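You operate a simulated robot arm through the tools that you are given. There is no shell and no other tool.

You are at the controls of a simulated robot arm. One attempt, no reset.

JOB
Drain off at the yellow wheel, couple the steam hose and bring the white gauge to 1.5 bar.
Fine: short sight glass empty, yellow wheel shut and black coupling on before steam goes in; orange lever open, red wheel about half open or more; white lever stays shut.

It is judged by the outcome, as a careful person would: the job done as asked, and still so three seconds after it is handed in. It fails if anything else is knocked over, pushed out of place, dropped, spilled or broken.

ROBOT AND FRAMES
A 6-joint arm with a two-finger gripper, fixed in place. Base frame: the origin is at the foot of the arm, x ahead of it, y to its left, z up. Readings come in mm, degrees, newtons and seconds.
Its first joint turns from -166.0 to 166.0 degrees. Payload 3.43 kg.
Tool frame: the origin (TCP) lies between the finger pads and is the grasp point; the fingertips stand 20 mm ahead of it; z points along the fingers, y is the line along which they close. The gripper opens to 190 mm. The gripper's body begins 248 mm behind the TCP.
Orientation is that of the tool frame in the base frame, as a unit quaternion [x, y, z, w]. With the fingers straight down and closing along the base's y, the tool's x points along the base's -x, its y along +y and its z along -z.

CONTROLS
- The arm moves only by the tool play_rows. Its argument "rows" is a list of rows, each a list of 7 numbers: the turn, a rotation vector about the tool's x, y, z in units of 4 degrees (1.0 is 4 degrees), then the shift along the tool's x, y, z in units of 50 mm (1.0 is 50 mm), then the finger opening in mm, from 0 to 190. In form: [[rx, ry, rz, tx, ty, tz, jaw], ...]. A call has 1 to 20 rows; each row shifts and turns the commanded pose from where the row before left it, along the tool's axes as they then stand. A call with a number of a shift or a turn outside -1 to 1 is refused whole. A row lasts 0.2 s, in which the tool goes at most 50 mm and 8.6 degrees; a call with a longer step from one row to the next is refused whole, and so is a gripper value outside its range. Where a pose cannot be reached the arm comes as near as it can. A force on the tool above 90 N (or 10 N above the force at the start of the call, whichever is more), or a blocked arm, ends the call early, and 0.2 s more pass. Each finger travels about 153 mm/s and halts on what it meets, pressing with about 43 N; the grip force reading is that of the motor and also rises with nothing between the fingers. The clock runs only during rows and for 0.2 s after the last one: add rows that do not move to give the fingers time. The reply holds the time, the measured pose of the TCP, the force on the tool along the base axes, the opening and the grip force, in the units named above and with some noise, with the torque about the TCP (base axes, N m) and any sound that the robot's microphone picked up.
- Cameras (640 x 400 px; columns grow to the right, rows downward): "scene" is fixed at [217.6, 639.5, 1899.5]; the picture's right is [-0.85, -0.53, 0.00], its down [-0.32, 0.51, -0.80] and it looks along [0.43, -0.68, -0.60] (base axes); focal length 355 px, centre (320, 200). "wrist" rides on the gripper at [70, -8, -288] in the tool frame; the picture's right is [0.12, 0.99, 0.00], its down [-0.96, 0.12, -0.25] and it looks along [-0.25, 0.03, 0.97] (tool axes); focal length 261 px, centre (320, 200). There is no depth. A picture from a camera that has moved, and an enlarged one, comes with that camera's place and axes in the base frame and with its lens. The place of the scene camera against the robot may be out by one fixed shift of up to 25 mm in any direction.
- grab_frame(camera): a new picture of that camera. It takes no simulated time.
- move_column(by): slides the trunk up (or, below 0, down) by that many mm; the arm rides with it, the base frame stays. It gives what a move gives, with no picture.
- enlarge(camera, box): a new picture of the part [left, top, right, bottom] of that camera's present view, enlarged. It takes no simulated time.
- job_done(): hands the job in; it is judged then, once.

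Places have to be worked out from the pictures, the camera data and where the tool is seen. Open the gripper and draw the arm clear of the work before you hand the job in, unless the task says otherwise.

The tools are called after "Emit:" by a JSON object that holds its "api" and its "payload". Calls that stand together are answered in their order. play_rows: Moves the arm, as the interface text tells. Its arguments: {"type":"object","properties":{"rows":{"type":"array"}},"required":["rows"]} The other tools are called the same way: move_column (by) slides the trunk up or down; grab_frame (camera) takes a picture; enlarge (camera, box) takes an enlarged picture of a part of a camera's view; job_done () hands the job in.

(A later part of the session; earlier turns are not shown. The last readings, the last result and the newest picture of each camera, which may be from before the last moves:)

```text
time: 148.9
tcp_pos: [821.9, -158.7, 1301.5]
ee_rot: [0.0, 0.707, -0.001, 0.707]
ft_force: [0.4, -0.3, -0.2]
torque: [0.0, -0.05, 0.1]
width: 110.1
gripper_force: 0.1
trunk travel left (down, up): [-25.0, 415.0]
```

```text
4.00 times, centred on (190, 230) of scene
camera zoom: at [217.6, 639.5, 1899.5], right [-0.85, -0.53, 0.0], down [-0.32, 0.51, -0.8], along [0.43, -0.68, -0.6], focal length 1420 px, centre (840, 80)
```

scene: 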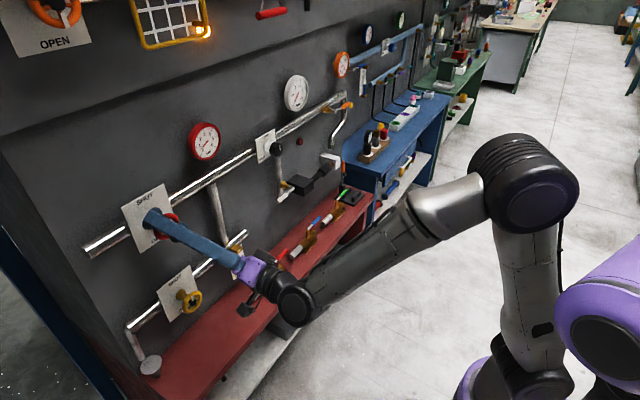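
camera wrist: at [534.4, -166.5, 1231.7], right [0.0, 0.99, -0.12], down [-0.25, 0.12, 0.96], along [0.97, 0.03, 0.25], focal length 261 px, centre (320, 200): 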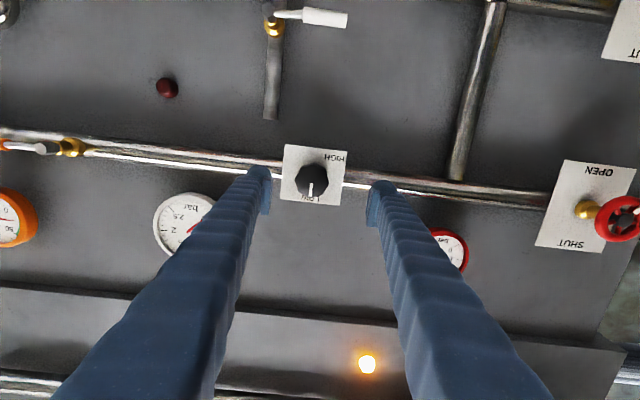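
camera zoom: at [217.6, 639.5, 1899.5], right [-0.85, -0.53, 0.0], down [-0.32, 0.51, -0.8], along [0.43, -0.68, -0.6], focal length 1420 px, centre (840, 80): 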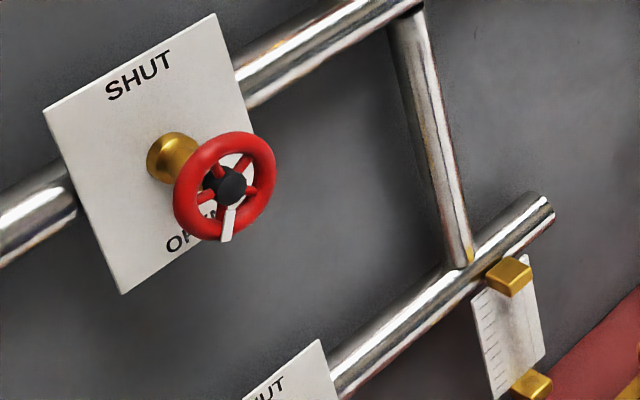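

The knob is 11 mm to -y and 2 mm below my axis; its front face is at x≈896, ~50 mm across. I align and advance so the pads straddle it.

Emit:
{"api": "play_rows", "payload": {"rows": [[0, 0, 0, 0.046, -0.23, 0, 100], [0, 0, 0, 0, 0, 0.8, 90], [0, 0, 0, 0, 0, 0, 90]]}}

Emit:
{"api": "enlarge", "payload": {"camera": "wrist", "box": [240, 140, 400, 240]}}

```text
time: 149.7
tcp_pos: [865.0, -170.6, 1299.0]
ee_rot: [0.0, 0.707, -0.002, 0.707]
ft_force: [0.4, 0.5, 0.5]
torque: [0.03, -0.07, 0.02]
width: 90.1
gripper_force: 0.1
trunk travel left (down, up): [-25.0, 415.0]
```

```text
4.00 times, centred on (320, 190) of wrist
camera zoom: at [578.1, -179.0, 1228.5], right [0.0, 0.99, -0.12], down [-0.25, 0.12, 0.96], along [0.97, 0.03, 0.24], focal length 1043 px, centre (320, 240)
```

zoom: 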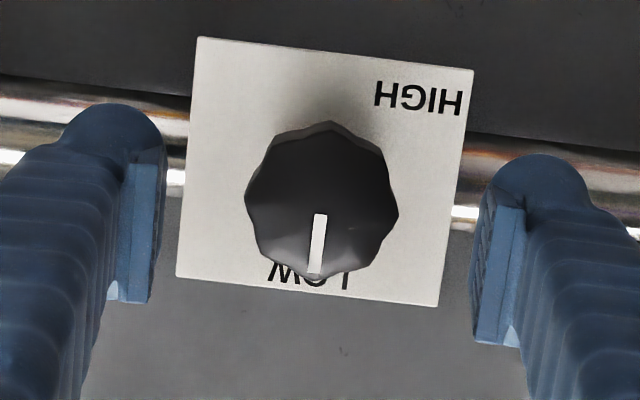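

Well aligned. I advance 43 mm and close on the knob.

Emit:
{"api": "play_rows", "payload": {"rows": [[0, 0, 0, 0, 0.01, 0.43, 90], [0, 0, 0, 0, 0, 0.43, 90], [0, 0, 0, 0, 0, 0, 70], [0, 0, 0, 0, 0, 0, 45], [0, 0, 0, 0, 0, 0, 20], [0, 0, 0, 0, 0, 0, 20]]}}

Emit:
{"api": "enlarge", "payload": {"camera": "wrist", "box": [240, 140, 400, 240]}}

```text
time: 151.1
tcp_pos: [905.7, -169.7, 1301.0]
ee_rot: [-0.001, 0.707, -0.002, 0.707]
ft_force: [-2.2, 10.2, 0.3]
torque: [-0.01, 0.02, 0.2]
width: 46.8
gripper_force: 45.1
trunk travel left (down, up): [-25.0, 415.0]
```

```text
4.00 times, centred on (320, 190) of wrist
camera zoom: at [619.0, -178.8, 1230.3], right [0.0, 0.99, -0.12], down [-0.25, 0.12, 0.96], along [0.97, 0.03, 0.25], focal length 1043 px, centre (320, 240)
```

zoom: 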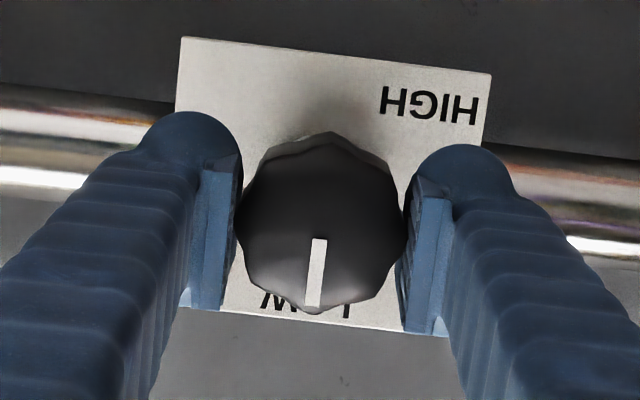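

Gripped at 46.8 mm. I test a small turn counter-clockwise (seen from the front), 4°.

Emit:
{"api": "play_rows", "payload": {"rows": [[0, 0, -0.5, 0, 0, 0, 20], [0, 0, -0.5, 0, 0, 0, 20], [0, 0, 0, 0, 0, 0, 20]]}}

Emit:
{"api": "enlarge", "payload": {"camera": "wrist", "box": [240, 140, 400, 240]}}

```text
time: 151.9
tcp_pos: [907.7, -170.1, 1301.0]
ee_rot: [-0.027, 0.706, -0.026, 0.707]
ft_force: [-8.1, 13.0, 3.0]
torque: [1.18, -0.08, 0.1]
width: 46.8
gripper_force: 45.0
trunk travel left (down, up): [-25.0, 415.0]
```

```text
4.00 times, centred on (320, 190) of wrist
camera zoom: at [619.1, -183.5, 1231.7], right [0.0, 0.98, -0.19], down [-0.25, 0.19, 0.95], along [0.97, 0.05, 0.24], focal length 1043 px, centre (320, 240)
```

zoom: 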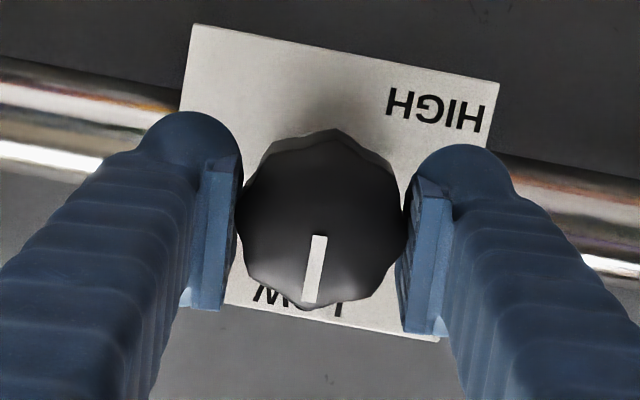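

Counter-clockwise meets a stop (1.2 N·m). So it increases clockwise: I turn back and 8° the other way.

Emit:
{"api": "play_rows", "payload": {"rows": [[0, 0, 1, 0, 0, 0, 20], [0, 0, 1, 0, 0, 0, 20], [0, 0, 1, 0, 0, 0, 20], [0, 0, 0, 0, 0, 0, 20]]}}

Emit:
{"api": "enlarge", "payload": {"camera": "wrist", "box": [240, 140, 400, 240]}}

Emit:
{"api": "enlarge", "payload": {"camera": "scene", "box": [240, 60, 340, 122]}}

```text
time: 152.9
tcp_pos: [907.8, -170.7, 1301.8]
ee_rot: [0.048, 0.705, 0.048, 0.706]
ft_force: [-6.1, 8.0, 11.1]
torque: [0.03, -0.07, 0.0]
width: 46.6
gripper_force: 45.1
trunk travel left (down, up): [-25.0, 415.0]
```

```text
4.00 times, centred on (320, 190) of wrist
camera zoom: at [619.2, -168.9, 1230.1], right [0.0, 1.0, 0.02], down [-0.25, -0.02, 0.97], along [0.97, 0.0, 0.25], focal length 1043 px, centre (320, 240)
```

zoom: 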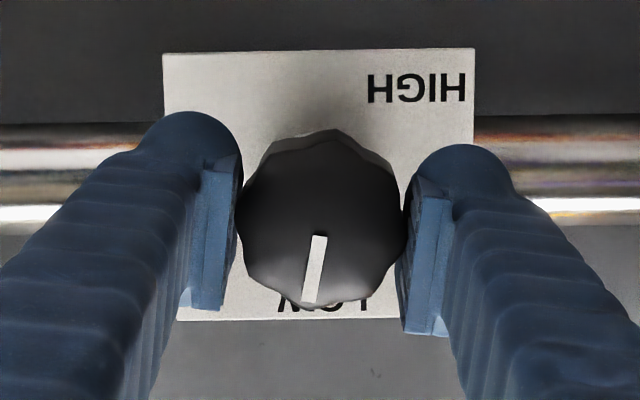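

```text
6.40 times, centred on (290, 91) of scene
camera zoom: at [217.6, 639.5, 1899.5], right [-0.85, -0.53, 0.0], down [-0.32, 0.51, -0.8], along [0.43, -0.68, -0.6], focal length 2272 px, centre (512, 898)
```

zoom: 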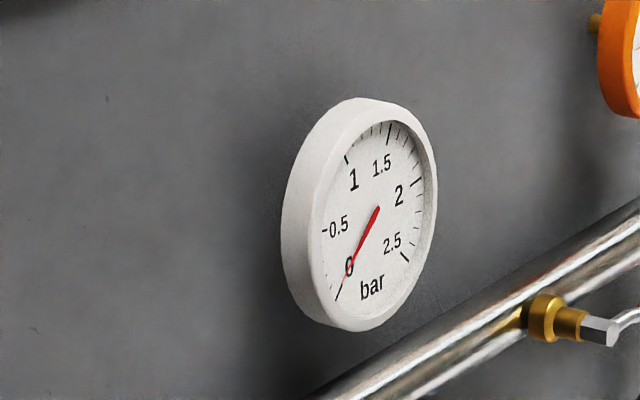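

Clockwise is free. I continue clockwise in steps, watching the white gauge.

Emit:
{"api": "play_rows", "payload": {"rows": [[0, 0, 1, 0, 0, 0, 20], [0, 0, 1, 0, 0, 0, 20], [0, 0, 1, 0, 0, 0, 20], [0, 0, 1, 0, 0, 0, 20], [0, 0, 1, 0, 0, 0, 20], [0, 0, 1, 0, 0, 0, 20], [0, 0, 1, 0, 0, 0, 20], [0, 0, 1, 0, 0, 0, 20], [0, 0, 0, 0, 0, 0, 20], [0, 0, 0, 0, 0, 0, 20]]}}

Emit:
{"api": "enlarge", "payload": {"camera": "wrist", "box": [240, 140, 400, 240]}}

Emit:
{"api": "enlarge", "payload": {"camera": "scene", "box": [240, 60, 340, 122]}}

```text
time: 155.1
tcp_pos: [905.9, -171.8, 1301.6]
ee_rot: [0.241, 0.664, 0.24, 0.666]
ft_force: [-7.8, 4.6, 8.6]
torque: [0.0, -0.06, -0.01]
width: 46.6
gripper_force: 44.9
trunk travel left (down, up): [-25.0, 415.0]
```

```text
4.00 times, centred on (320, 190) of wrist
camera zoom: at [619.2, -132.4, 1241.5], right [0.0, 0.84, 0.54], down [-0.25, -0.53, 0.81], along [0.97, -0.14, 0.21], focal length 1043 px, centre (320, 240)
```

zoom: 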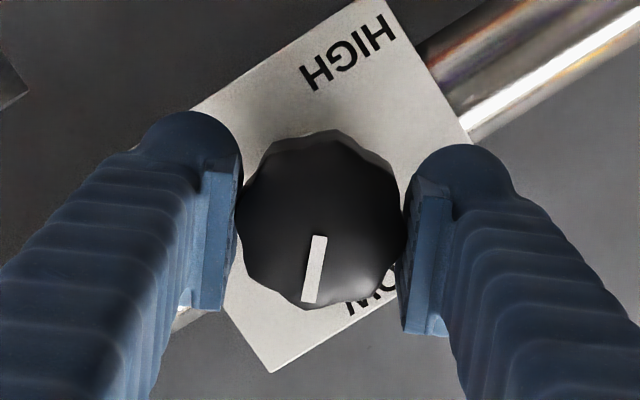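

```text
6.40 times, centred on (290, 91) of scene
camera zoom: at [217.6, 639.5, 1899.5], right [-0.85, -0.53, 0.0], down [-0.32, 0.51, -0.8], along [0.43, -0.68, -0.6], focal length 2272 px, centre (512, 898)
```

zoom: 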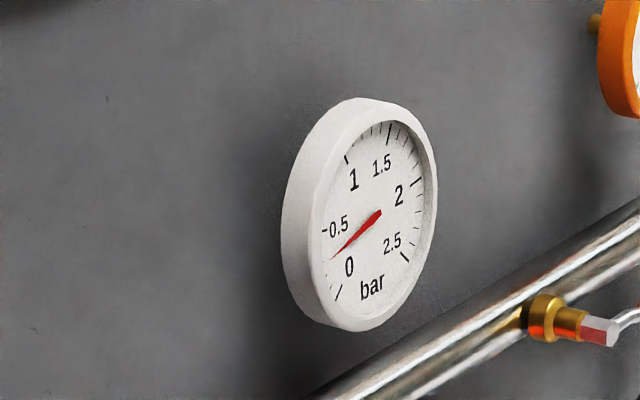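

White gauge is rising (~0.25 bar). There's a red glow on the orange valve – I check the lamp and scene.

Emit:
{"api": "grab_frame", "payload": {"camera": "scene"}}

Emit:
{"api": "enlarge", "payload": {"camera": "scene", "box": [250, 80, 410, 180]}}

Emit:
{"api": "grab_frame", "payload": {"camera": "wrist"}}

```text
taken
```

scene: 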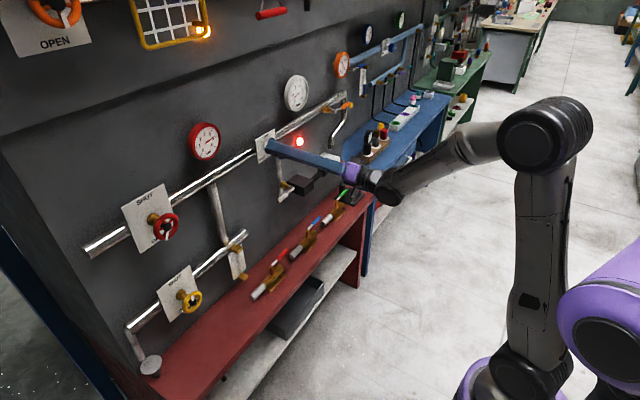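

```text
4.00 times, centred on (330, 130) of scene
camera zoom: at [217.6, 639.5, 1899.5], right [-0.85, -0.53, 0.0], down [-0.32, 0.51, -0.8], along [0.43, -0.68, -0.6], focal length 1420 px, centre (280, 480)
```

zoom: 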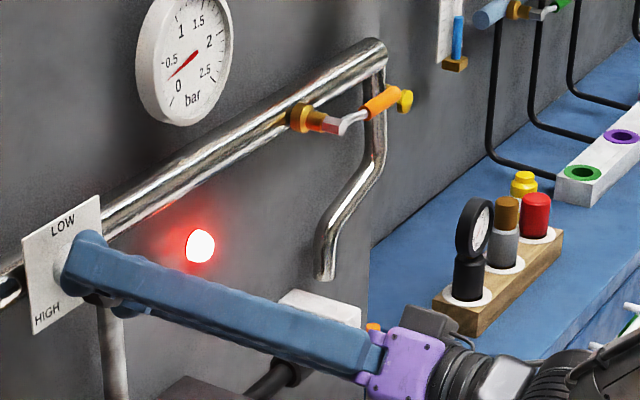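

```text
taken
camera wrist: at [619.2, -132.4, 1241.5], right [0.0, 0.84, 0.54], down [-0.25, -0.53, 0.81], along [0.97, -0.14, 0.21], focal length 261 px, centre (320, 200)
```

wrist: 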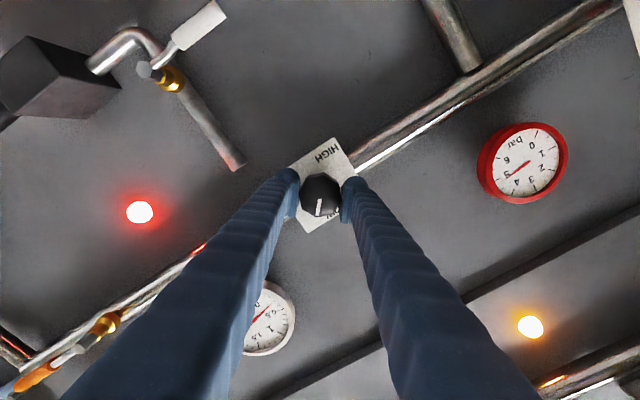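

The red lamp came on as pressure arrived downstream (no leak or sound visible), most likely a "line under pressure" light. I continue raising slowly.

Emit:
{"api": "play_rows", "payload": {"rows": [[0, 0, 1, 0, 0, 0, 20], [0, 0, 1, 0, 0, 0, 20], [0, 0, 1, 0, 0, 0, 20], [0, 0, 1, 0, 0, 0, 20], [0, 0, 1, 0, 0, 0, 20], [0, 0, 1, 0, 0, 0, 20], [0, 0, 1, 0, 0, 0, 20], [0, 0, 1, 0, 0, 0, 20], [0, 0, 0, 0, 0, 0, 20], [0, 0, 0, 0, 0, 0, 20]]}}

Emit:
{"api": "enlarge", "payload": {"camera": "scene", "box": [240, 60, 340, 122]}}

Emit:
{"api": "enlarge", "payload": {"camera": "scene", "box": [250, 110, 410, 210]}}

```text
time: 157.3
tcp_pos: [906.0, -172.0, 1300.4]
ee_rot: [0.415, 0.572, 0.414, 0.574]
ft_force: [-0.6, -2.8, 8.0]
torque: [0.02, -0.02, -0.06]
width: 46.6
gripper_force: 44.5
trunk travel left (down, up): [-25.0, 415.0]
```

```text
6.40 times, centred on (290, 91) of scene
camera zoom: at [217.6, 639.5, 1899.5], right [-0.85, -0.53, 0.0], down [-0.32, 0.51, -0.8], along [0.43, -0.68, -0.6], focal length 2272 px, centre (512, 898)
```

zoom: 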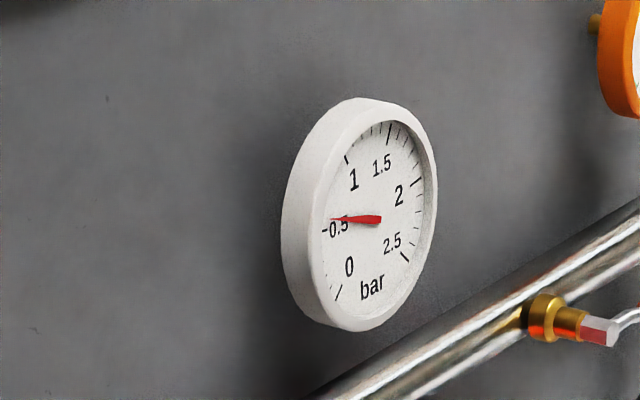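

```text
4.00 times, centred on (330, 160) of scene
camera zoom: at [217.6, 639.5, 1899.5], right [-0.85, -0.53, 0.0], down [-0.32, 0.51, -0.8], along [0.43, -0.68, -0.6], focal length 1420 px, centre (280, 360)
```

zoom: 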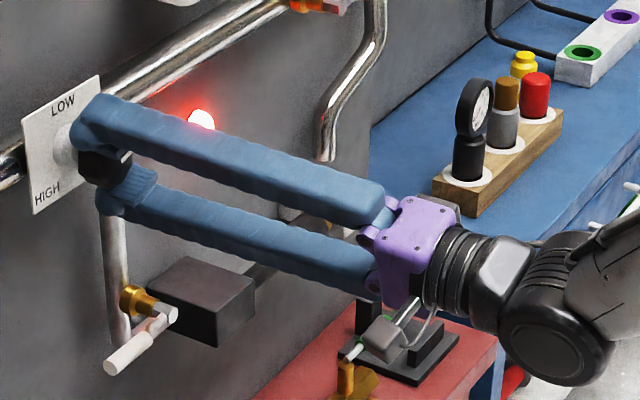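

White gauge ≈0.55 bar at ~74° of knob. I release, swing the gripper back 160° around the knob without touching it, and re-grip for the rest.

Emit:
{"api": "play_rows", "payload": {"rows": [[0, 0, 0, 0, 0, 0, 60], [0, 0, 0, 0, 0, 0, 90], [0, 0, 0, 0, 0, 0, 90], [0, 0, 0, 0, 0, -0.5, 90], [0, 0, 0, 0, 0, -0.5, 90], [0, 0, -1, 0, 0, 0, 90], [0, 0, -1, 0, 0, 0, 90], [0, 0, -1, 0, 0, 0, 90], [0, 0, -1, 0, 0, 0, 90], [0, 0, -1, 0, 0, 0, 90], [0, 0, -1, 0, 0, 0, 90], [0, 0, -1, 0, 0, 0, 90], [0, 0, -1, 0, 0, 0, 90], [0, 0, -1, 0, 0, 0, 90], [0, 0, -1, 0, 0, 0, 90], [0, 0, -1, 0, 0, 0, 90], [0, 0, -1, 0, 0, 0, 90], [0, 0, -1, 0, 0, 0, 90], [0, 0, -1, 0, 0, 0, 90], [0, 0, -1, 0, 0, 0, 90]]}}

Emit:
{"api": "play_rows", "payload": {"rows": [[0, 0, -1, 0, 0, 0, 90], [0, 0, -1, 0, 0, 0, 90], [0, 0, -1, 0, 0, 0, 90], [0, 0, -1, 0, 0, 0, 90], [0, 0, -1, 0, 0, 0, 90], [0, 0, -1, 0, 0, 0, 90], [0, 0, -1, 0, 0, 0, 90], [0, 0, -1, 0, 0, 0, 90], [0, 0, -1, 0, 0, 0, 90], [0, 0, -1, 0, 0, 0, 90], [0, 0, -1, 0, 0, 0, 90], [0, 0, -1, 0, 0, 0, 90], [0, 0, -1, 0, 0, 0, 90], [0, 0, -1, 0, 0, 0, 90], [0, 0, -1, 0, 0, 0, 90], [0, 0, -1, 0, 0, 0, 90], [0, 0, -1, 0, 0, 0, 90], [0, 0, 0, 0, 0, 0, 90], [0, 0, 0, 0, 0, 0, 90]]}}

Emit:
{"api": "grab_frame", "payload": {"camera": "wrist"}}

Emit:
{"api": "enlarge", "payload": {"camera": "wrist", "box": [240, 140, 400, 240]}}

Emit:
{"api": "enlarge", "payload": {"camera": "scene", "box": [240, 60, 340, 122]}}

```text
time: 161.5
tcp_pos: [856.4, -171.5, 1299.7]
ee_rot: [0.073, 0.703, 0.073, 0.703]
ft_force: [0.1, 0.5, 0.2]
torque: [0.0, -0.02, -0.01]
width: 90.0
gripper_force: 0.1
trunk travel left (down, up): [-25.0, 415.0]
```

```text
time: 165.5
tcp_pos: [856.9, -172.0, 1300.2]
ee_rot: [-0.334, 0.623, -0.332, 0.624]
ft_force: [0.0, -0.1, -1.2]
torque: [-0.04, 0.01, 0.01]
width: 90.4
gripper_force: 0.0
trunk travel left (down, up): [-25.0, 415.0]
```

```text
taken
camera wrist: at [570.4, -234.6, 1267.5], right [0.0, 0.45, -0.89], down [-0.25, 0.86, 0.44], along [0.97, 0.22, 0.11], focal length 261 px, centre (320, 200)
```

wrist: 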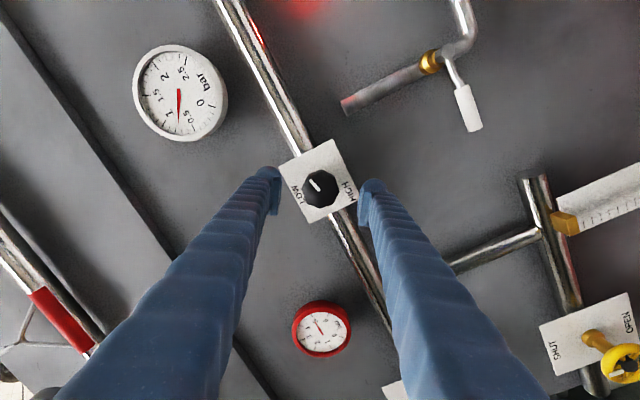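

```text
4.00 times, centred on (320, 190) of wrist
camera zoom: at [570.4, -234.6, 1267.5], right [0.0, 0.45, -0.89], down [-0.25, 0.86, 0.44], along [0.97, 0.22, 0.11], focal length 1043 px, centre (320, 240)
```

zoom: 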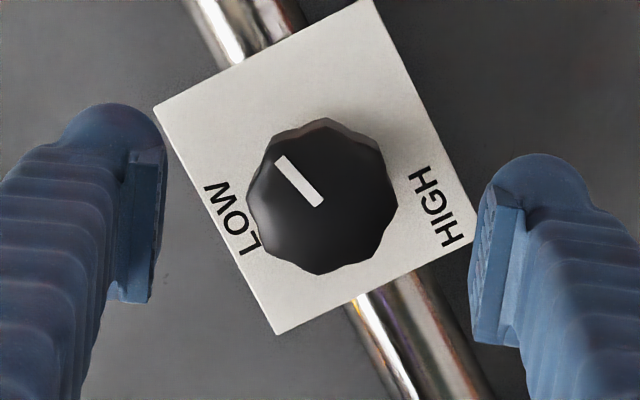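

```text
6.40 times, centred on (290, 91) of scene
camera zoom: at [217.6, 639.5, 1899.5], right [-0.85, -0.53, 0.0], down [-0.32, 0.51, -0.8], along [0.43, -0.68, -0.6], focal length 2272 px, centre (512, 898)
```

zoom: 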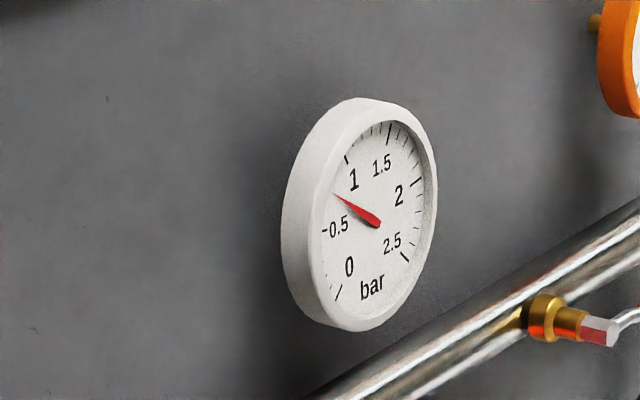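

The gauge has lag: it has crept up to ~0.7 bar since. I wait a few seconds for it to settle and read it from the wrist camera too.

Emit:
{"api": "play_rows", "payload": {"rows": [[0, 0, 0, 0, 0, 0, 90], [0, 0, 0, 0, 0, 0, 90], [0, 0, 0, 0, 0, 0, 90], [0, 0, 0, 0, 0, 0, 90], [0, 0, 0, 0, 0, 0, 90], [0, 0, 0, 0, 0, 0, 90], [0, 0, 0, 0, 0, 0, 90], [0, 0, 0, 0, 0, 0, 90], [0, 0, 0, 0, 0, 0, 90], [0, 0, 0, 0, 0, 0, 90], [0, 0, 0, 0, 0, 0, 90], [0, 0, 0, 0, 0, 0, 90], [0, 0, 0, 0, 0, 0, 90], [0, 0, 0, 0, 0, 0, 90], [0, 0, 0, 0, 0, 0, 90]]}}

Emit:
{"api": "enlarge", "payload": {"camera": "wrist", "box": [116, 36, 244, 150]}}

Emit:
{"api": "enlarge", "payload": {"camera": "scene", "box": [270, 65, 326, 120]}}

```text
time: 168.7
tcp_pos: [857.3, -170.8, 1300.5]
ee_rot: [-0.333, 0.624, -0.333, 0.623]
ft_force: [-0.2, 1.0, -0.1]
torque: [0.0, -0.02, 0.07]
width: 90.1
gripper_force: 0.0
trunk travel left (down, up): [-25.0, 415.0]
```

```text
3.51 times, centred on (180, 93) of wrist
camera zoom: at [570.4, -234.5, 1267.5], right [0.0, 0.45, -0.89], down [-0.25, 0.86, 0.44], along [0.97, 0.22, 0.11], focal length 914 px, centre (811, 575)
```

zoom: 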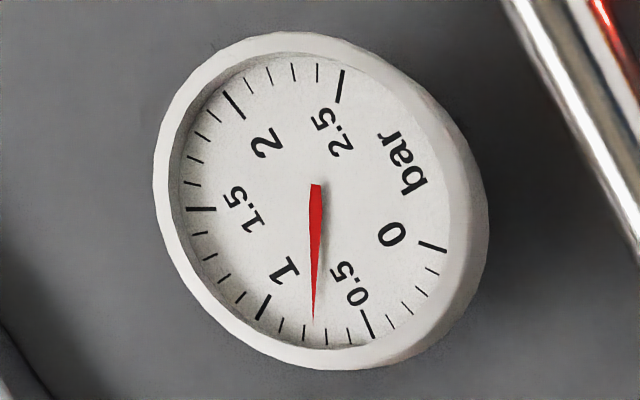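

```text
7.27 times, centred on (298, 92) of scene
camera zoom: at [217.6, 639.5, 1899.5], right [-0.85, -0.53, 0.0], down [-0.32, 0.51, -0.8], along [0.43, -0.68, -0.6], focal length 2582 px, centre (480, 982)
```

zoom: 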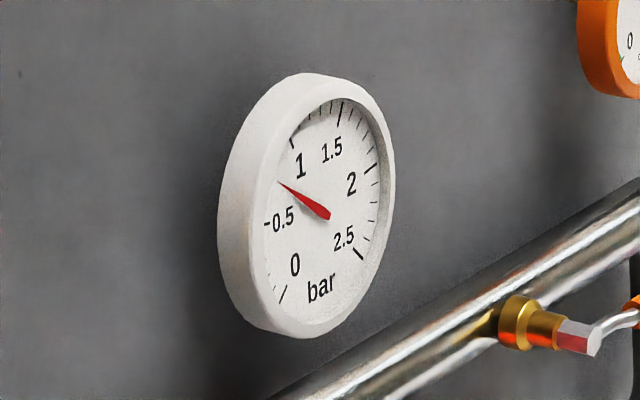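

Settled at ≈0.77 bar at ~75° of knob, so 1.5 bar needs about 72° more. I advance, re-grip and turn 60° clockwise first.

Emit:
{"api": "play_rows", "payload": {"rows": [[0, 0, 0, 0, 0, 0.5, 90], [0, 0, 0, 0, 0, 0.5, 90], [0, 0, 0, 0, 0, 0, 70], [0, 0, 0, 0, 0, 0, 45], [0, 0, 0, 0, 0, 0, 20], [0, 0, 0, 0, 0, 0, 20]]}}

Emit:
{"api": "enlarge", "payload": {"camera": "wrist", "box": [240, 140, 400, 240]}}

```text
time: 170.1
tcp_pos: [908.8, -169.8, 1300.7]
ee_rot: [-0.333, 0.624, -0.333, 0.624]
ft_force: [-8.8, 5.1, -4.4]
torque: [-0.02, 0.06, 0.06]
width: 46.7
gripper_force: 44.8
trunk travel left (down, up): [-25.0, 415.0]
```

```text
4.00 times, centred on (320, 190) of wrist
camera zoom: at [620.8, -233.0, 1267.8], right [0.0, 0.45, -0.89], down [-0.25, 0.86, 0.44], along [0.97, 0.22, 0.11], focal length 1043 px, centre (320, 240)
```

zoom: 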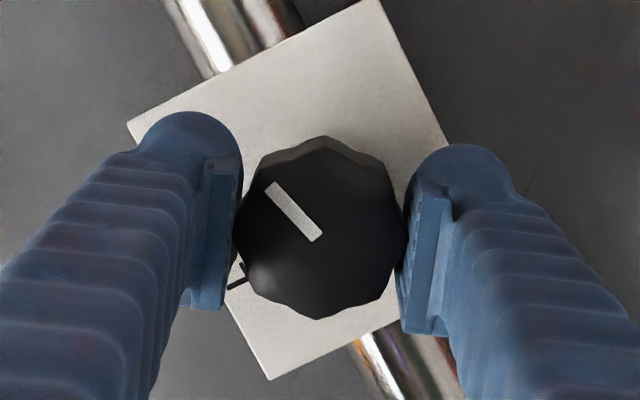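

Good grip again. I turn 60° clockwise and let it settle.

Emit:
{"api": "play_rows", "payload": {"rows": [[0, 0, 1, 0, 0, 0, 20], [0, 0, 1, 0, 0, 0, 20], [0, 0, 1, 0, 0, 0, 20], [0, 0, 1, 0, 0, 0, 20], [0, 0, 1, 0, 0, 0, 20], [0, 0, 1, 0, 0, 0, 20], [0, 0, 1, 0, 0, 0, 20], [0, 0, 1, 0, 0, 0, 20], [0, 0, 1, 0, 0, 0, 20], [0, 0, 1, 0, 0, 0, 20], [0, 0, 1, 0, 0, 0, 20], [0, 0, 1, 0, 0, 0, 20], [0, 0, 1, 0, 0, 0, 20], [0, 0, 1, 0, 0, 0, 20], [0, 0, 1, 0, 0, 0, 20], [0, 0, 0, 0, 0, 0, 20]]}}

Emit:
{"api": "play_rows", "payload": {"rows": [[0, 0, 0, 0, 0, 0, 20], [0, 0, 0, 0, 0, 0, 20], [0, 0, 0, 0, 0, 0, 20], [0, 0, 0, 0, 0, 0, 20], [0, 0, 0, 0, 0, 0, 20], [0, 0, 0, 0, 0, 0, 20], [0, 0, 0, 0, 0, 0, 20], [0, 0, 0, 0, 0, 0, 20], [0, 0, 0, 0, 0, 0, 20], [0, 0, 0, 0, 0, 0, 20], [0, 0, 0, 0, 0, 0, 20], [0, 0, 0, 0, 0, 0, 20], [0, 0, 0, 0, 0, 0, 20], [0, 0, 0, 0, 0, 0, 20], [0, 0, 0, 0, 0, 0, 20], [0, 0, 0, 0, 0, 0, 20], [0, 0, 0, 0, 0, 0, 20], [0, 0, 0, 0, 0, 0, 20], [0, 0, 0, 0, 0, 0, 20], [0, 0, 0, 0, 0, 0, 20]]}}

Emit:
{"api": "enlarge", "payload": {"camera": "scene", "box": [270, 65, 326, 120]}}

Emit:
{"api": "grab_frame", "payload": {"camera": "wrist"}}

```text
time: 173.5
tcp_pos: [907.8, -170.2, 1300.5]
ee_rot: [0.026, 0.707, 0.022, 0.707]
ft_force: [5.9, 4.5, -0.1]
torque: [-0.01, 0.0, -0.03]
width: 46.4
gripper_force: 45.0
trunk travel left (down, up): [-25.0, 415.0]
```

```text
time: 177.7
tcp_pos: [907.0, -169.9, 1300.3]
ee_rot: [0.023, 0.707, 0.024, 0.707]
ft_force: [9.5, 0.7, 4.5]
torque: [-0.02, -0.02, 0.0]
width: 46.1
gripper_force: 44.8
trunk travel left (down, up): [-25.0, 415.0]
```

```text
7.27 times, centred on (298, 92) of scene
camera zoom: at [217.6, 639.5, 1899.5], right [-0.85, -0.53, 0.0], down [-0.32, 0.51, -0.8], along [0.43, -0.68, -0.6], focal length 2582 px, centre (480, 982)
```

zoom: 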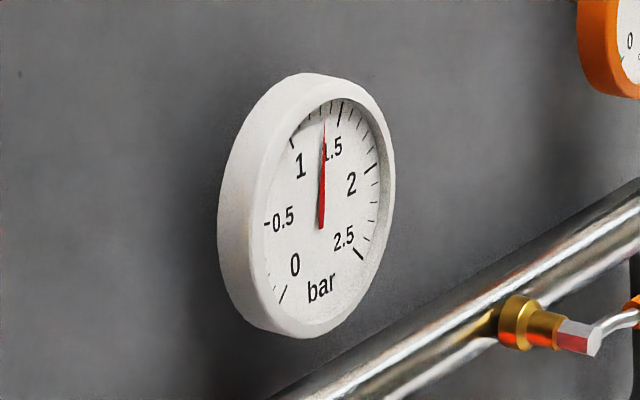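

```text
taken
camera wrist: at [620.6, -173.5, 1229.1], right [0.0, 1.0, -0.05], down [-0.25, 0.05, 0.97], along [0.97, 0.01, 0.25], focal length 261 px, centre (320, 200)
```

wrist: 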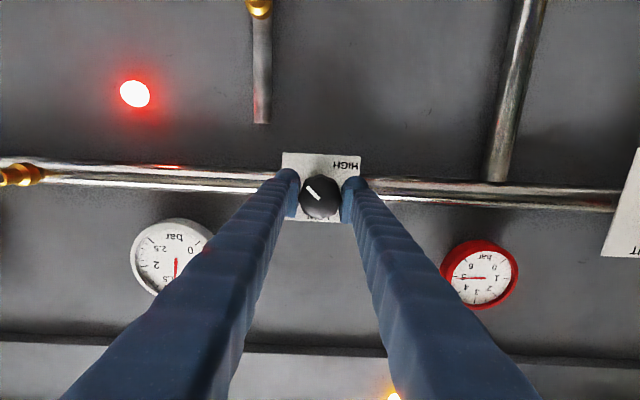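

About 1.35 bar and settling. I wait some more before fine adjustment.

Emit:
{"api": "play_rows", "payload": {"rows": [[0, 0, 0, 0, 0, 0, 20], [0, 0, 0, 0, 0, 0, 20], [0, 0, 0, 0, 0, 0, 20], [0, 0, 0, 0, 0, 0, 20], [0, 0, 0, 0, 0, 0, 20], [0, 0, 0, 0, 0, 0, 20], [0, 0, 0, 0, 0, 0, 20], [0, 0, 0, 0, 0, 0, 20], [0, 0, 0, 0, 0, 0, 20], [0, 0, 0, 0, 0, 0, 20], [0, 0, 0, 0, 0, 0, 20], [0, 0, 0, 0, 0, 0, 20], [0, 0, 0, 0, 0, 0, 20], [0, 0, 0, 0, 0, 0, 20], [0, 0, 0, 0, 0, 0, 20], [0, 0, 0, 0, 0, 0, 20], [0, 0, 0, 0, 0, 0, 20], [0, 0, 0, 0, 0, 0, 20], [0, 0, 0, 0, 0, 0, 20], [0, 0, 0, 0, 0, 0, 20]]}}

Emit:
{"api": "enlarge", "payload": {"camera": "scene", "box": [270, 65, 326, 120]}}

Emit:
{"api": "enlarge", "payload": {"camera": "wrist", "box": [120, 210, 230, 300]}}

```text
time: 181.9
tcp_pos: [908.7, -170.8, 1299.3]
ee_rot: [0.026, 0.707, 0.022, 0.707]
ft_force: [5.2, 1.1, 1.4]
torque: [0.04, -0.05, -0.01]
width: 46.5
gripper_force: 45.0
trunk travel left (down, up): [-25.0, 415.0]
```

```text
7.27 times, centred on (298, 92) of scene
camera zoom: at [217.6, 639.5, 1899.5], right [-0.85, -0.53, 0.0], down [-0.32, 0.51, -0.8], along [0.43, -0.68, -0.6], focal length 2582 px, centre (480, 982)
```

zoom: 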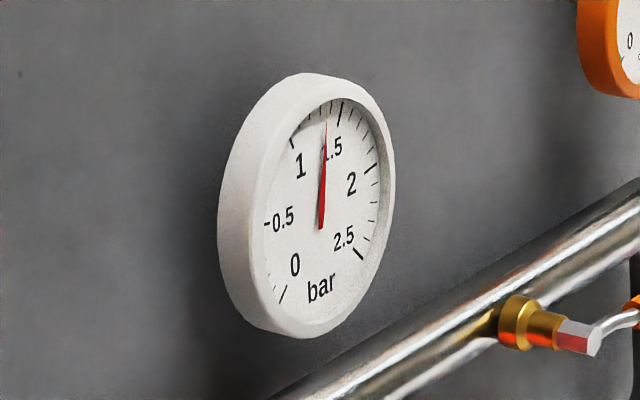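

```text
4.44 times, centred on (175, 255) of wrist
camera zoom: at [620.5, -173.5, 1229.0], right [0.0, 1.0, -0.05], down [-0.25, 0.05, 0.97], along [0.97, 0.01, 0.25], focal length 1158 px, centre (964, -44)
```

zoom: 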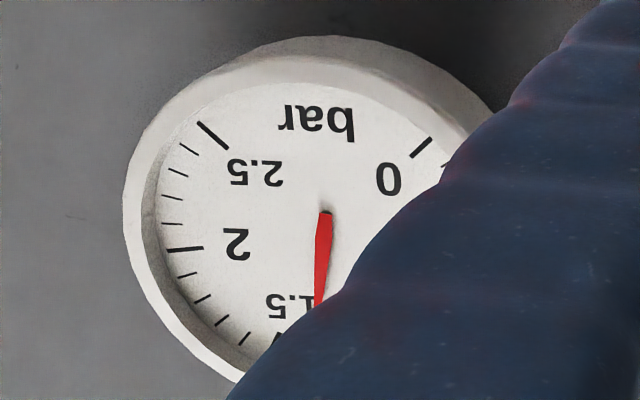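

Reading ≈1.37 bar, in line with ~0.0102 bar per degree. I turn 12° more and let it settle.

Emit:
{"api": "play_rows", "payload": {"rows": [[0, 0, 1, 0, 0, 0, 20], [0, 0, 1, 0, 0, 0, 20], [0, 0, 1, 0, 0, 0, 20], [0, 0, 0, 0, 0, 0, 20], [0, 0, 0, 0, 0, 0, 20], [0, 0, 0, 0, 0, 0, 20], [0, 0, 0, 0, 0, 0, 20], [0, 0, 0, 0, 0, 0, 20], [0, 0, 0, 0, 0, 0, 20], [0, 0, 0, 0, 0, 0, 20], [0, 0, 0, 0, 0, 0, 20], [0, 0, 0, 0, 0, 0, 20], [0, 0, 0, 0, 0, 0, 20], [0, 0, 0, 0, 0, 0, 20], [0, 0, 0, 0, 0, 0, 20], [0, 0, 0, 0, 0, 0, 20], [0, 0, 0, 0, 0, 0, 20], [0, 0, 0, 0, 0, 0, 20], [0, 0, 0, 0, 0, 0, 20], [0, 0, 0, 0, 0, 0, 20]]}}

Emit:
{"api": "play_rows", "payload": {"rows": [[0, 0, 0, 0, 0, 0, 20], [0, 0, 0, 0, 0, 0, 20], [0, 0, 0, 0, 0, 0, 20], [0, 0, 0, 0, 0, 0, 20], [0, 0, 0, 0, 0, 0, 20], [0, 0, 0, 0, 0, 0, 20], [0, 0, 0, 0, 0, 0, 20], [0, 0, 0, 0, 0, 0, 20], [0, 0, 0, 0, 0, 0, 20], [0, 0, 0, 0, 0, 0, 20], [0, 0, 0, 0, 0, 0, 20], [0, 0, 0, 0, 0, 0, 20], [0, 0, 0, 0, 0, 0, 20], [0, 0, 0, 0, 0, 0, 20], [0, 0, 0, 0, 0, 0, 20], [0, 0, 0, 0, 0, 0, 20], [0, 0, 0, 0, 0, 0, 20], [0, 0, 0, 0, 0, 0, 20], [0, 0, 0, 0, 0, 0, 20], [0, 0, 0, 0, 0, 0, 20]]}}

Emit:
{"api": "enlarge", "payload": {"camera": "scene", "box": [270, 65, 326, 120]}}

Emit:
{"api": "enlarge", "payload": {"camera": "wrist", "box": [100, 210, 250, 310]}}

```text
time: 186.1
tcp_pos: [908.0, -171.0, 1299.1]
ee_rot: [0.098, 0.7, 0.097, 0.7]
ft_force: [-0.1, 7.6, -1.2]
torque: [-0.01, 0.0, 0.06]
width: 46.4
gripper_force: 45.1
trunk travel left (down, up): [-25.0, 415.0]
```

```text
time: 190.3
tcp_pos: [908.5, -170.4, 1300.2]
ee_rot: [0.098, 0.7, 0.097, 0.7]
ft_force: [-0.3, 7.8, -2.1]
torque: [0.0, 0.04, 0.07]
width: 46.6
gripper_force: 45.2
trunk travel left (down, up): [-25.0, 415.0]
```

```text
7.27 times, centred on (298, 92) of scene
camera zoom: at [217.6, 639.5, 1899.5], right [-0.85, -0.53, 0.0], down [-0.32, 0.51, -0.8], along [0.43, -0.68, -0.6], focal length 2582 px, centre (480, 982)
```

zoom: 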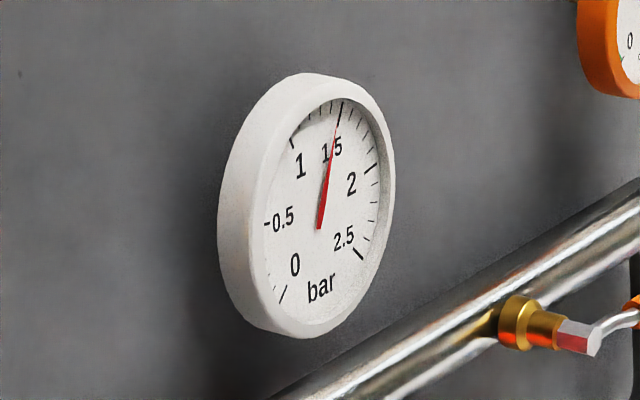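

```text
4.00 times, centred on (175, 260) of wrist
camera zoom: at [620.5, -158.8, 1229.7], right [0.0, 0.99, 0.16], down [-0.25, -0.15, 0.96], along [0.97, -0.04, 0.24], focal length 1043 px, centre (900, -40)
```

zoom: 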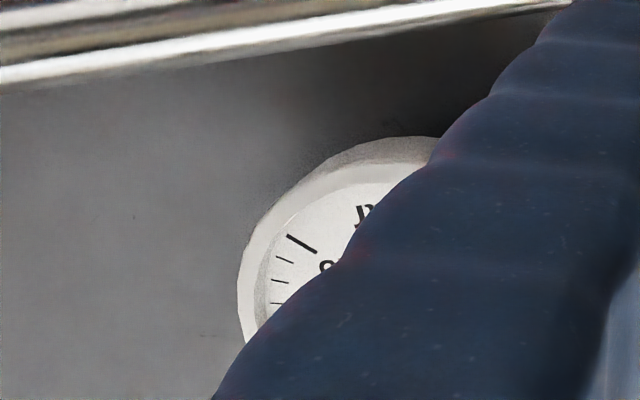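

The needle now lies on the 1.5 mark in the scene view. I release carefully, back off, and read the gauge more squarely with the wrist camera.

Emit:
{"api": "play_rows", "payload": {"rows": [[0, 0, 0, 0, 0, 0, 50], [0, 0, 0, 0, 0, 0, 70], [0, 0, 0, 0, 0, 0, 90], [0, 0, 0, 0, 0, 0, 90], [0, 0, 0, 0, 0, -0.8, 90], [0, 0, 0, 0, 0, -0.8, 90], [0, 0, -1, 0, 0, 0, 90], [0, 0, -1, 0, 0, 0, 90], [0, 0, -1, 0, 0, 0, 90], [0, 0, -1, 0, 0, 0, 90], [0, 0, 0, 0, -1, 0, 90], [0, 0, 0, 0, -1, 0, 90], [0, 0, 0, 0, -1, 0, 90], [0, 0, 0, 0, -1, 0, 90], [0, 0, 0, 0, -1, 0, 90], [0, 0, 0, 0, 0, 0, 90]]}}

Emit:
{"api": "grab_frame", "payload": {"camera": "wrist"}}

Emit:
{"api": "enlarge", "payload": {"camera": "scene", "box": [270, 65, 326, 120]}}

```text
time: 193.7
tcp_pos: [826.7, -423.5, 1299.4]
ee_rot: [0.001, 0.707, -0.001, 0.707]
ft_force: [0.0, -0.6, 0.4]
torque: [-0.01, -0.12, 0.12]
width: 90.0
gripper_force: 0.0
trunk travel left (down, up): [-25.0, 415.0]
```

```text
taken
camera wrist: at [539.8, -432.1, 1228.6], right [0.0, 0.99, -0.12], down [-0.25, 0.12, 0.96], along [0.97, 0.03, 0.25], focal length 261 px, centre (320, 200)
```

wrist: 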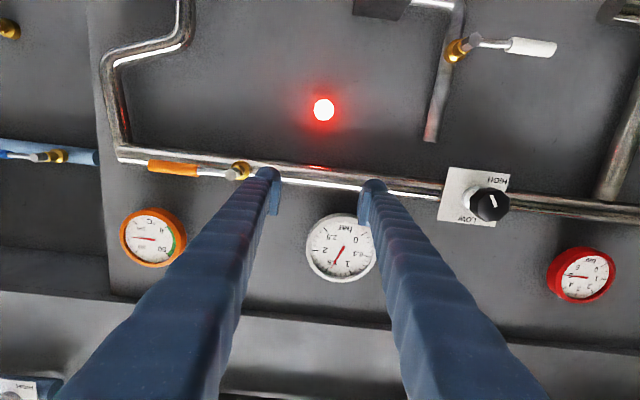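

```text
7.27 times, centred on (298, 92) of scene
camera zoom: at [217.6, 639.5, 1899.5], right [-0.85, -0.53, 0.0], down [-0.32, 0.51, -0.8], along [0.43, -0.68, -0.6], focal length 2582 px, centre (480, 982)
```

zoom: 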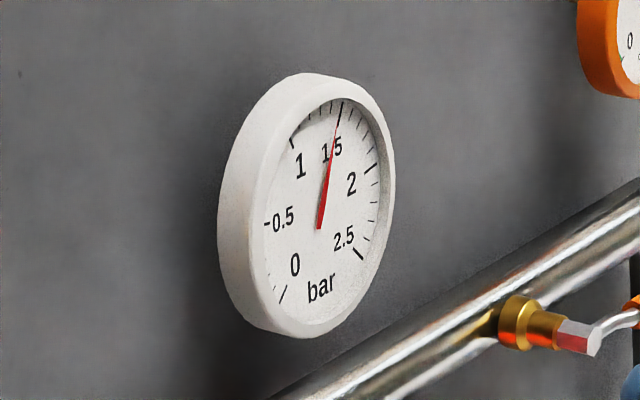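

Emit:
{"api": "enlarge", "payload": {"camera": "wrist", "box": [296, 200, 392, 290]}}

Emit:
{"api": "enlarge", "payload": {"camera": "wrist", "box": [110, 120, 310, 245]}}

Emit:
{"api": "grab_frame", "payload": {"camera": "scene"}}

```text
4.44 times, centred on (344, 245) of wrist
camera zoom: at [539.8, -432.1, 1228.6], right [0.0, 0.99, -0.12], down [-0.25, 0.12, 0.96], along [0.97, 0.03, 0.25], focal length 1158 px, centre (213, 0)
```

zoom: 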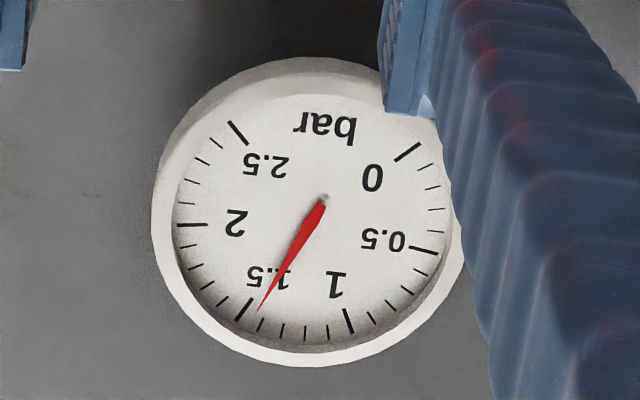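

```text
3.20 times, centred on (210, 182) of wrist
camera zoom: at [539.8, -432.1, 1228.6], right [0.0, 0.99, -0.12], down [-0.25, 0.12, 0.96], along [0.97, 0.03, 0.25], focal length 834 px, centre (672, 256)
```

zoom: 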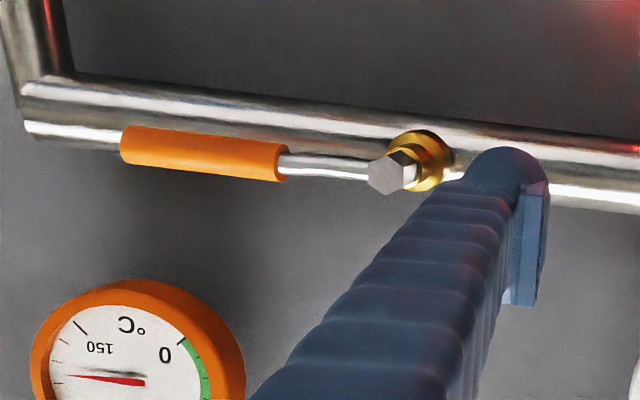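

```text
taken
```

scene: 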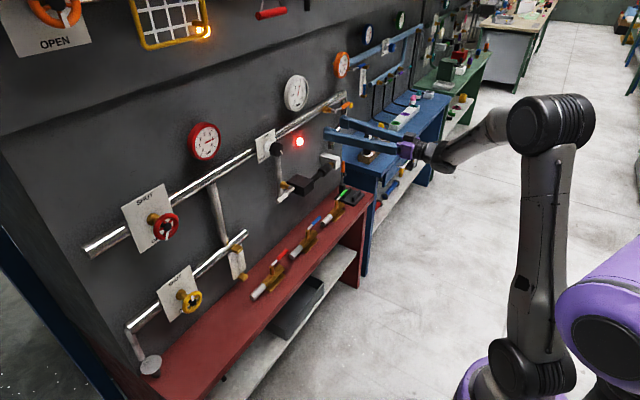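

From this squarer view the needle reads ≈1.44 bar. I wait to see if it's still creeping and enlarge more.

Emit:
{"api": "play_rows", "payload": {"rows": [[0, 0, 0, 0, 0, 0, 90], [0, 0, 0, 0, 0, 0, 90], [0, 0, 0, 0, 0, 0, 90], [0, 0, 0, 0, 0, 0, 90], [0, 0, 0, 0, 0, 0, 90], [0, 0, 0, 0, 0, 0, 90], [0, 0, 0, 0, 0, 0, 90], [0, 0, 0, 0, 0, 0, 90], [0, 0, 0, 0, 0, 0, 90], [0, 0, 0, 0, 0, 0, 90], [0, 0, 0, 0, 0, 0, 90], [0, 0, 0, 0, 0, 0, 90], [0, 0, 0, 0, 0, 0, 90], [0, 0, 0, 0, 0, 0, 90], [0, 0, 0, 0, 0, 0, 90], [0, 0, 0, 0, 0, 0, 90], [0, 0, 0, 0, 0, 0, 90], [0, 0, 0, 0, 0, 0, 90], [0, 0, 0, 0, 0, 0, 90], [0, 0, 0, 0, 0, 0, 90]]}}

Emit:
{"api": "enlarge", "payload": {"camera": "wrist", "box": [296, 208, 386, 288]}}

```text
time: 197.9
tcp_pos: [827.8, -422.6, 1300.1]
ee_rot: [-0.001, 0.707, -0.001, 0.707]
ft_force: [-0.6, -0.5, -0.3]
torque: [-0.02, -0.02, -0.04]
width: 90.3
gripper_force: 0.0
trunk travel left (down, up): [-25.0, 415.0]
```

```text
5.00 times, centred on (341, 248) of wrist
camera zoom: at [539.6, -430.9, 1229.2], right [0.0, 0.99, -0.12], down [-0.25, 0.12, 0.96], along [0.97, 0.03, 0.25], focal length 1303 px, centre (215, -40)
```

zoom: 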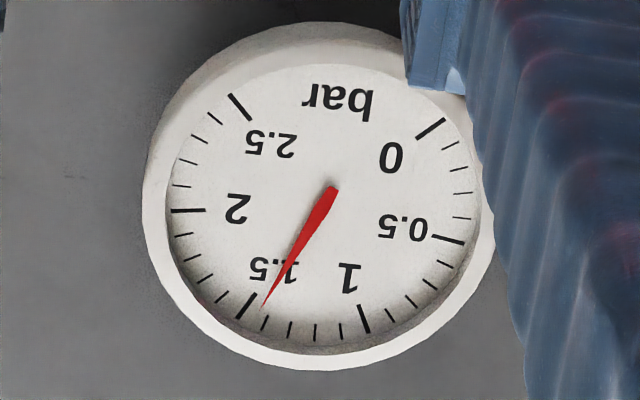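

Steady at ≈1.43 bar. I go back to the knob with the same 16° roll as before, to nudge it about 7° more.

Emit:
{"api": "play_rows", "payload": {"rows": [[0, 0, 0, 0, 1, 0, 90], [0, 0, 0, 0, 1, 0, 90], [0, 0, 0, 0, 1, 0, 90], [0, 0, 0, 0, 1, 0, 90], [0, 0, 0, 0, 1, 0, 90], [0, 0, 0, 0, 0.04, 0, 90], [0, 0, 1, 0, 0, 0, 90], [0, 0, 1, 0, 0, 0, 90], [0, 0, 1, 0, 0, 0, 90], [0, 0, 1, 0, 0, 0, 90], [0, 0, 0, 0, 0, 0, 90]]}}

Emit:
{"api": "enlarge", "payload": {"camera": "wrist", "box": [240, 130, 400, 230]}}

```text
time: 200.3
tcp_pos: [827.2, -170.1, 1300.0]
ee_rot: [0.099, 0.7, 0.097, 0.7]
ft_force: [-0.3, 0.8, -0.4]
torque: [0.02, -0.04, -0.04]
width: 89.9
gripper_force: 0.1
trunk travel left (down, up): [-25.0, 415.0]
```

```text
4.00 times, centred on (320, 180) of wrist
camera zoom: at [539.9, -158.2, 1229.4], right [0.0, 0.99, 0.16], down [-0.25, -0.15, 0.96], along [0.97, -0.04, 0.24], focal length 1043 px, centre (320, 280)
```

zoom: 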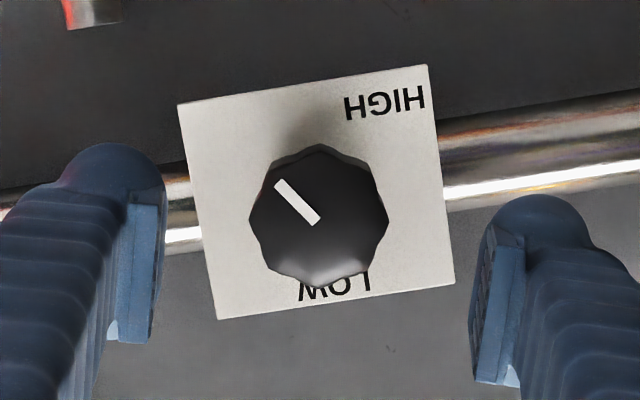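

Aligned. I advance, grip and turn 7° clockwise, then let it settle.

Emit:
{"api": "play_rows", "payload": {"rows": [[0, 0, 0, 0, 0, 0.8, 90], [0, 0, 0, 0, 0, 0.8, 90], [0, 0, 0, 0, 0, 0, 90], [0, 0, 0, 0, 0, 0, 70], [0, 0, 0, 0, 0, 0, 45], [0, 0, 0, 0, 0, 0, 20], [0, 0, 0, 0, 0, 0, 20], [0, 0, 0.6, 0, 0, 0, 20], [0, 0, 0.6, 0, 0, 0, 20], [0, 0, 0.6, 0, 0, 0, 20], [0, 0, 0, 0, 0, 0, 20], [0, 0, 0, 0, 0, 0, 20]]}}

Emit:
{"api": "enlarge", "payload": {"camera": "wrist", "box": [240, 140, 400, 240]}}

```text
time: 202.9
tcp_pos: [910.0, -170.1, 1300.4]
ee_rot: [0.141, 0.693, 0.141, 0.693]
ft_force: [22.0, -4.4, 8.7]
torque: [0.01, -0.08, 0.03]
width: 46.3
gripper_force: 44.8
trunk travel left (down, up): [-25.0, 415.0]
```

```text
4.00 times, centred on (320, 190) of wrist
camera zoom: at [622.5, -150.0, 1231.4], right [0.0, 0.96, 0.28], down [-0.25, -0.27, 0.93], along [0.97, -0.07, 0.24], focal length 1043 px, centre (320, 240)
```

zoom: 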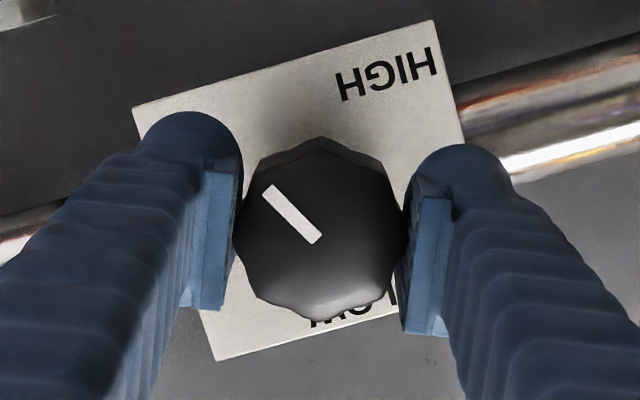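

I release gently, back off and go to the gauge-reading position.

Emit:
{"api": "play_rows", "payload": {"rows": [[0, 0, 0, 0, 0, 0, 50], [0, 0, 0, 0, 0, 0, 70], [0, 0, 0, 0, 0, 0, 90], [0, 0, 0, 0, 0, 0, 90], [0, 0, 0, 0, 0, -0.8, 90], [0, 0, 0, 0, 0, -0.85, 90], [0, 0, -1, 0, 0, 0, 90], [0, 0, -1, 0, 0, 0, 90], [0, 0, -1, 0, 0, 0, 90], [0, 0, -1, 0, 0, 0, 90], [0, 0, -1, 0, 0, 0, 90], [0, 0, -0.8, 0, 0, 0, 90], [0, 0, 0, 0, -1, 0, 90], [0, 0, 0, 0, -1, 0, 90], [0, 0, 0, 0, -1, 0, 90], [0, 0, 0, 0, -1, 0, 90], [0, 0, 0, 0, -1, 0, 90], [0, 0, 0, -0.5, 0, 0, 90], [0, 0, 0, 0, 0, 0, 90]]}}

Emit:
{"api": "play_rows", "payload": {"rows": [[0, 0, 0, 0, 0, 0, 90], [0, 0, 0, 0, 0, 0, 90], [0, 0, 0, 0, 0, 0, 90], [0, 0, 0, 0, 0, 0, 90], [0, 0, 0, 0, 0, 0, 90], [0, 0, 0, 0, 0, 0, 90], [0, 0, 0, 0, 0, 0, 90], [0, 0, 0, 0, 0, 0, 90], [0, 0, 0, 0, 0, 0, 90], [0, 0, 0, 0, 0, 0, 90], [0, 0, 0, 0, 0, 0, 90], [0, 0, 0, 0, 0, 0, 90], [0, 0, 0, 0, 0, 0, 90], [0, 0, 0, 0, 0, 0, 90], [0, 0, 0, 0, 0, 0, 90], [0, 0, 0, 0, 0, 0, 90], [0, 0, 0, 0, 0, 0, 90], [0, 0, 0, 0, 0, 0, 90], [0, 0, 0, 0, 0, 0, 90], [0, 0, 0, 0, 0, 0, 90]]}}

Emit:
{"api": "grab_frame", "payload": {"camera": "wrist"}}

Emit:
{"api": "enlarge", "payload": {"camera": "wrist", "box": [296, 190, 386, 270]}}

Emit:
{"api": "enlarge", "payload": {"camera": "scene", "box": [270, 65, 326, 120]}}

```text
time: 206.9
tcp_pos: [823.8, -419.7, 1326.2]
ee_rot: [-0.001, 0.707, -0.002, 0.707]
ft_force: [0.0, -0.4, -0.2]
torque: [0.02, 0.01, -0.03]
width: 90.1
gripper_force: 0.0
trunk travel left (down, up): [-25.0, 415.0]
```

```text
time: 211.1
tcp_pos: [825.1, -421.1, 1325.1]
ee_rot: [-0.001, 0.707, -0.001, 0.707]
ft_force: [-0.5, 0.0, 0.0]
torque: [0.01, 0.01, 0.02]
width: 90.3
gripper_force: 0.1
trunk travel left (down, up): [-25.0, 415.0]
```

```text
taken
camera wrist: at [537.6, -428.4, 1255.0], right [0.0, 0.99, -0.12], down [-0.25, 0.12, 0.96], along [0.97, 0.03, 0.25], focal length 261 px, centre (320, 200)
```

wrist: 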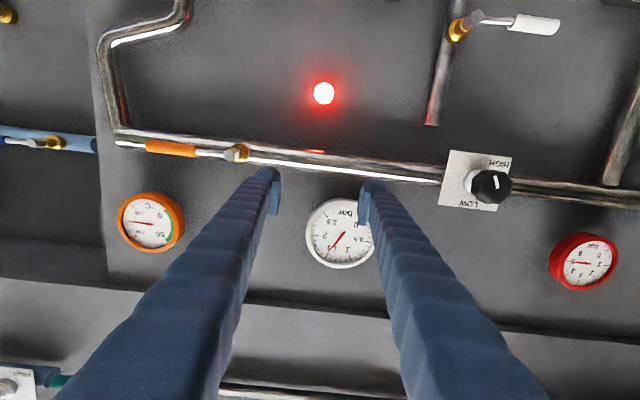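

```text
5.00 times, centred on (341, 230) of wrist
camera zoom: at [537.6, -428.4, 1255.0], right [0.0, 0.99, -0.12], down [-0.25, 0.12, 0.96], along [0.97, 0.03, 0.25], focal length 1303 px, centre (215, 50)
```

zoom: 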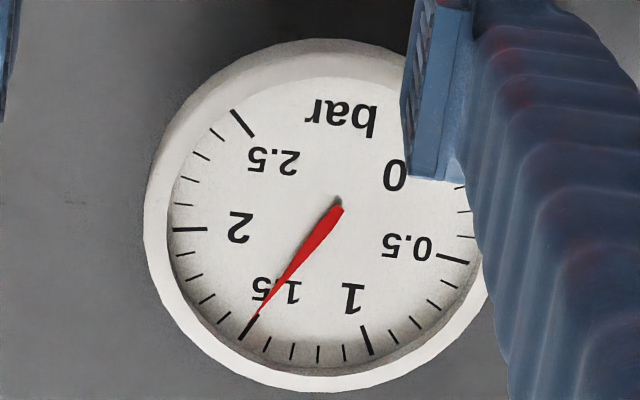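

```text
7.27 times, centred on (298, 92) of scene
camera zoom: at [217.6, 639.5, 1899.5], right [-0.85, -0.53, 0.0], down [-0.32, 0.51, -0.8], along [0.43, -0.68, -0.6], focal length 2582 px, centre (480, 982)
```

zoom: 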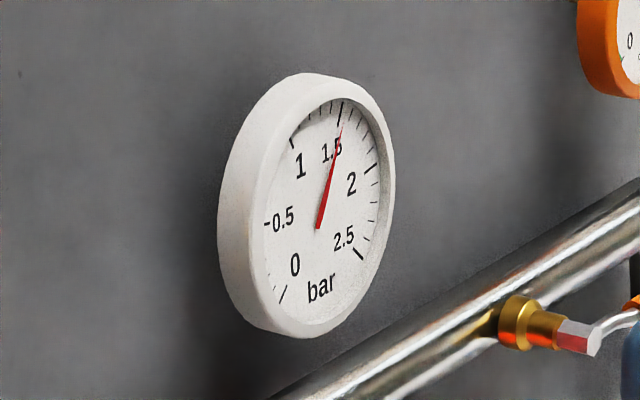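

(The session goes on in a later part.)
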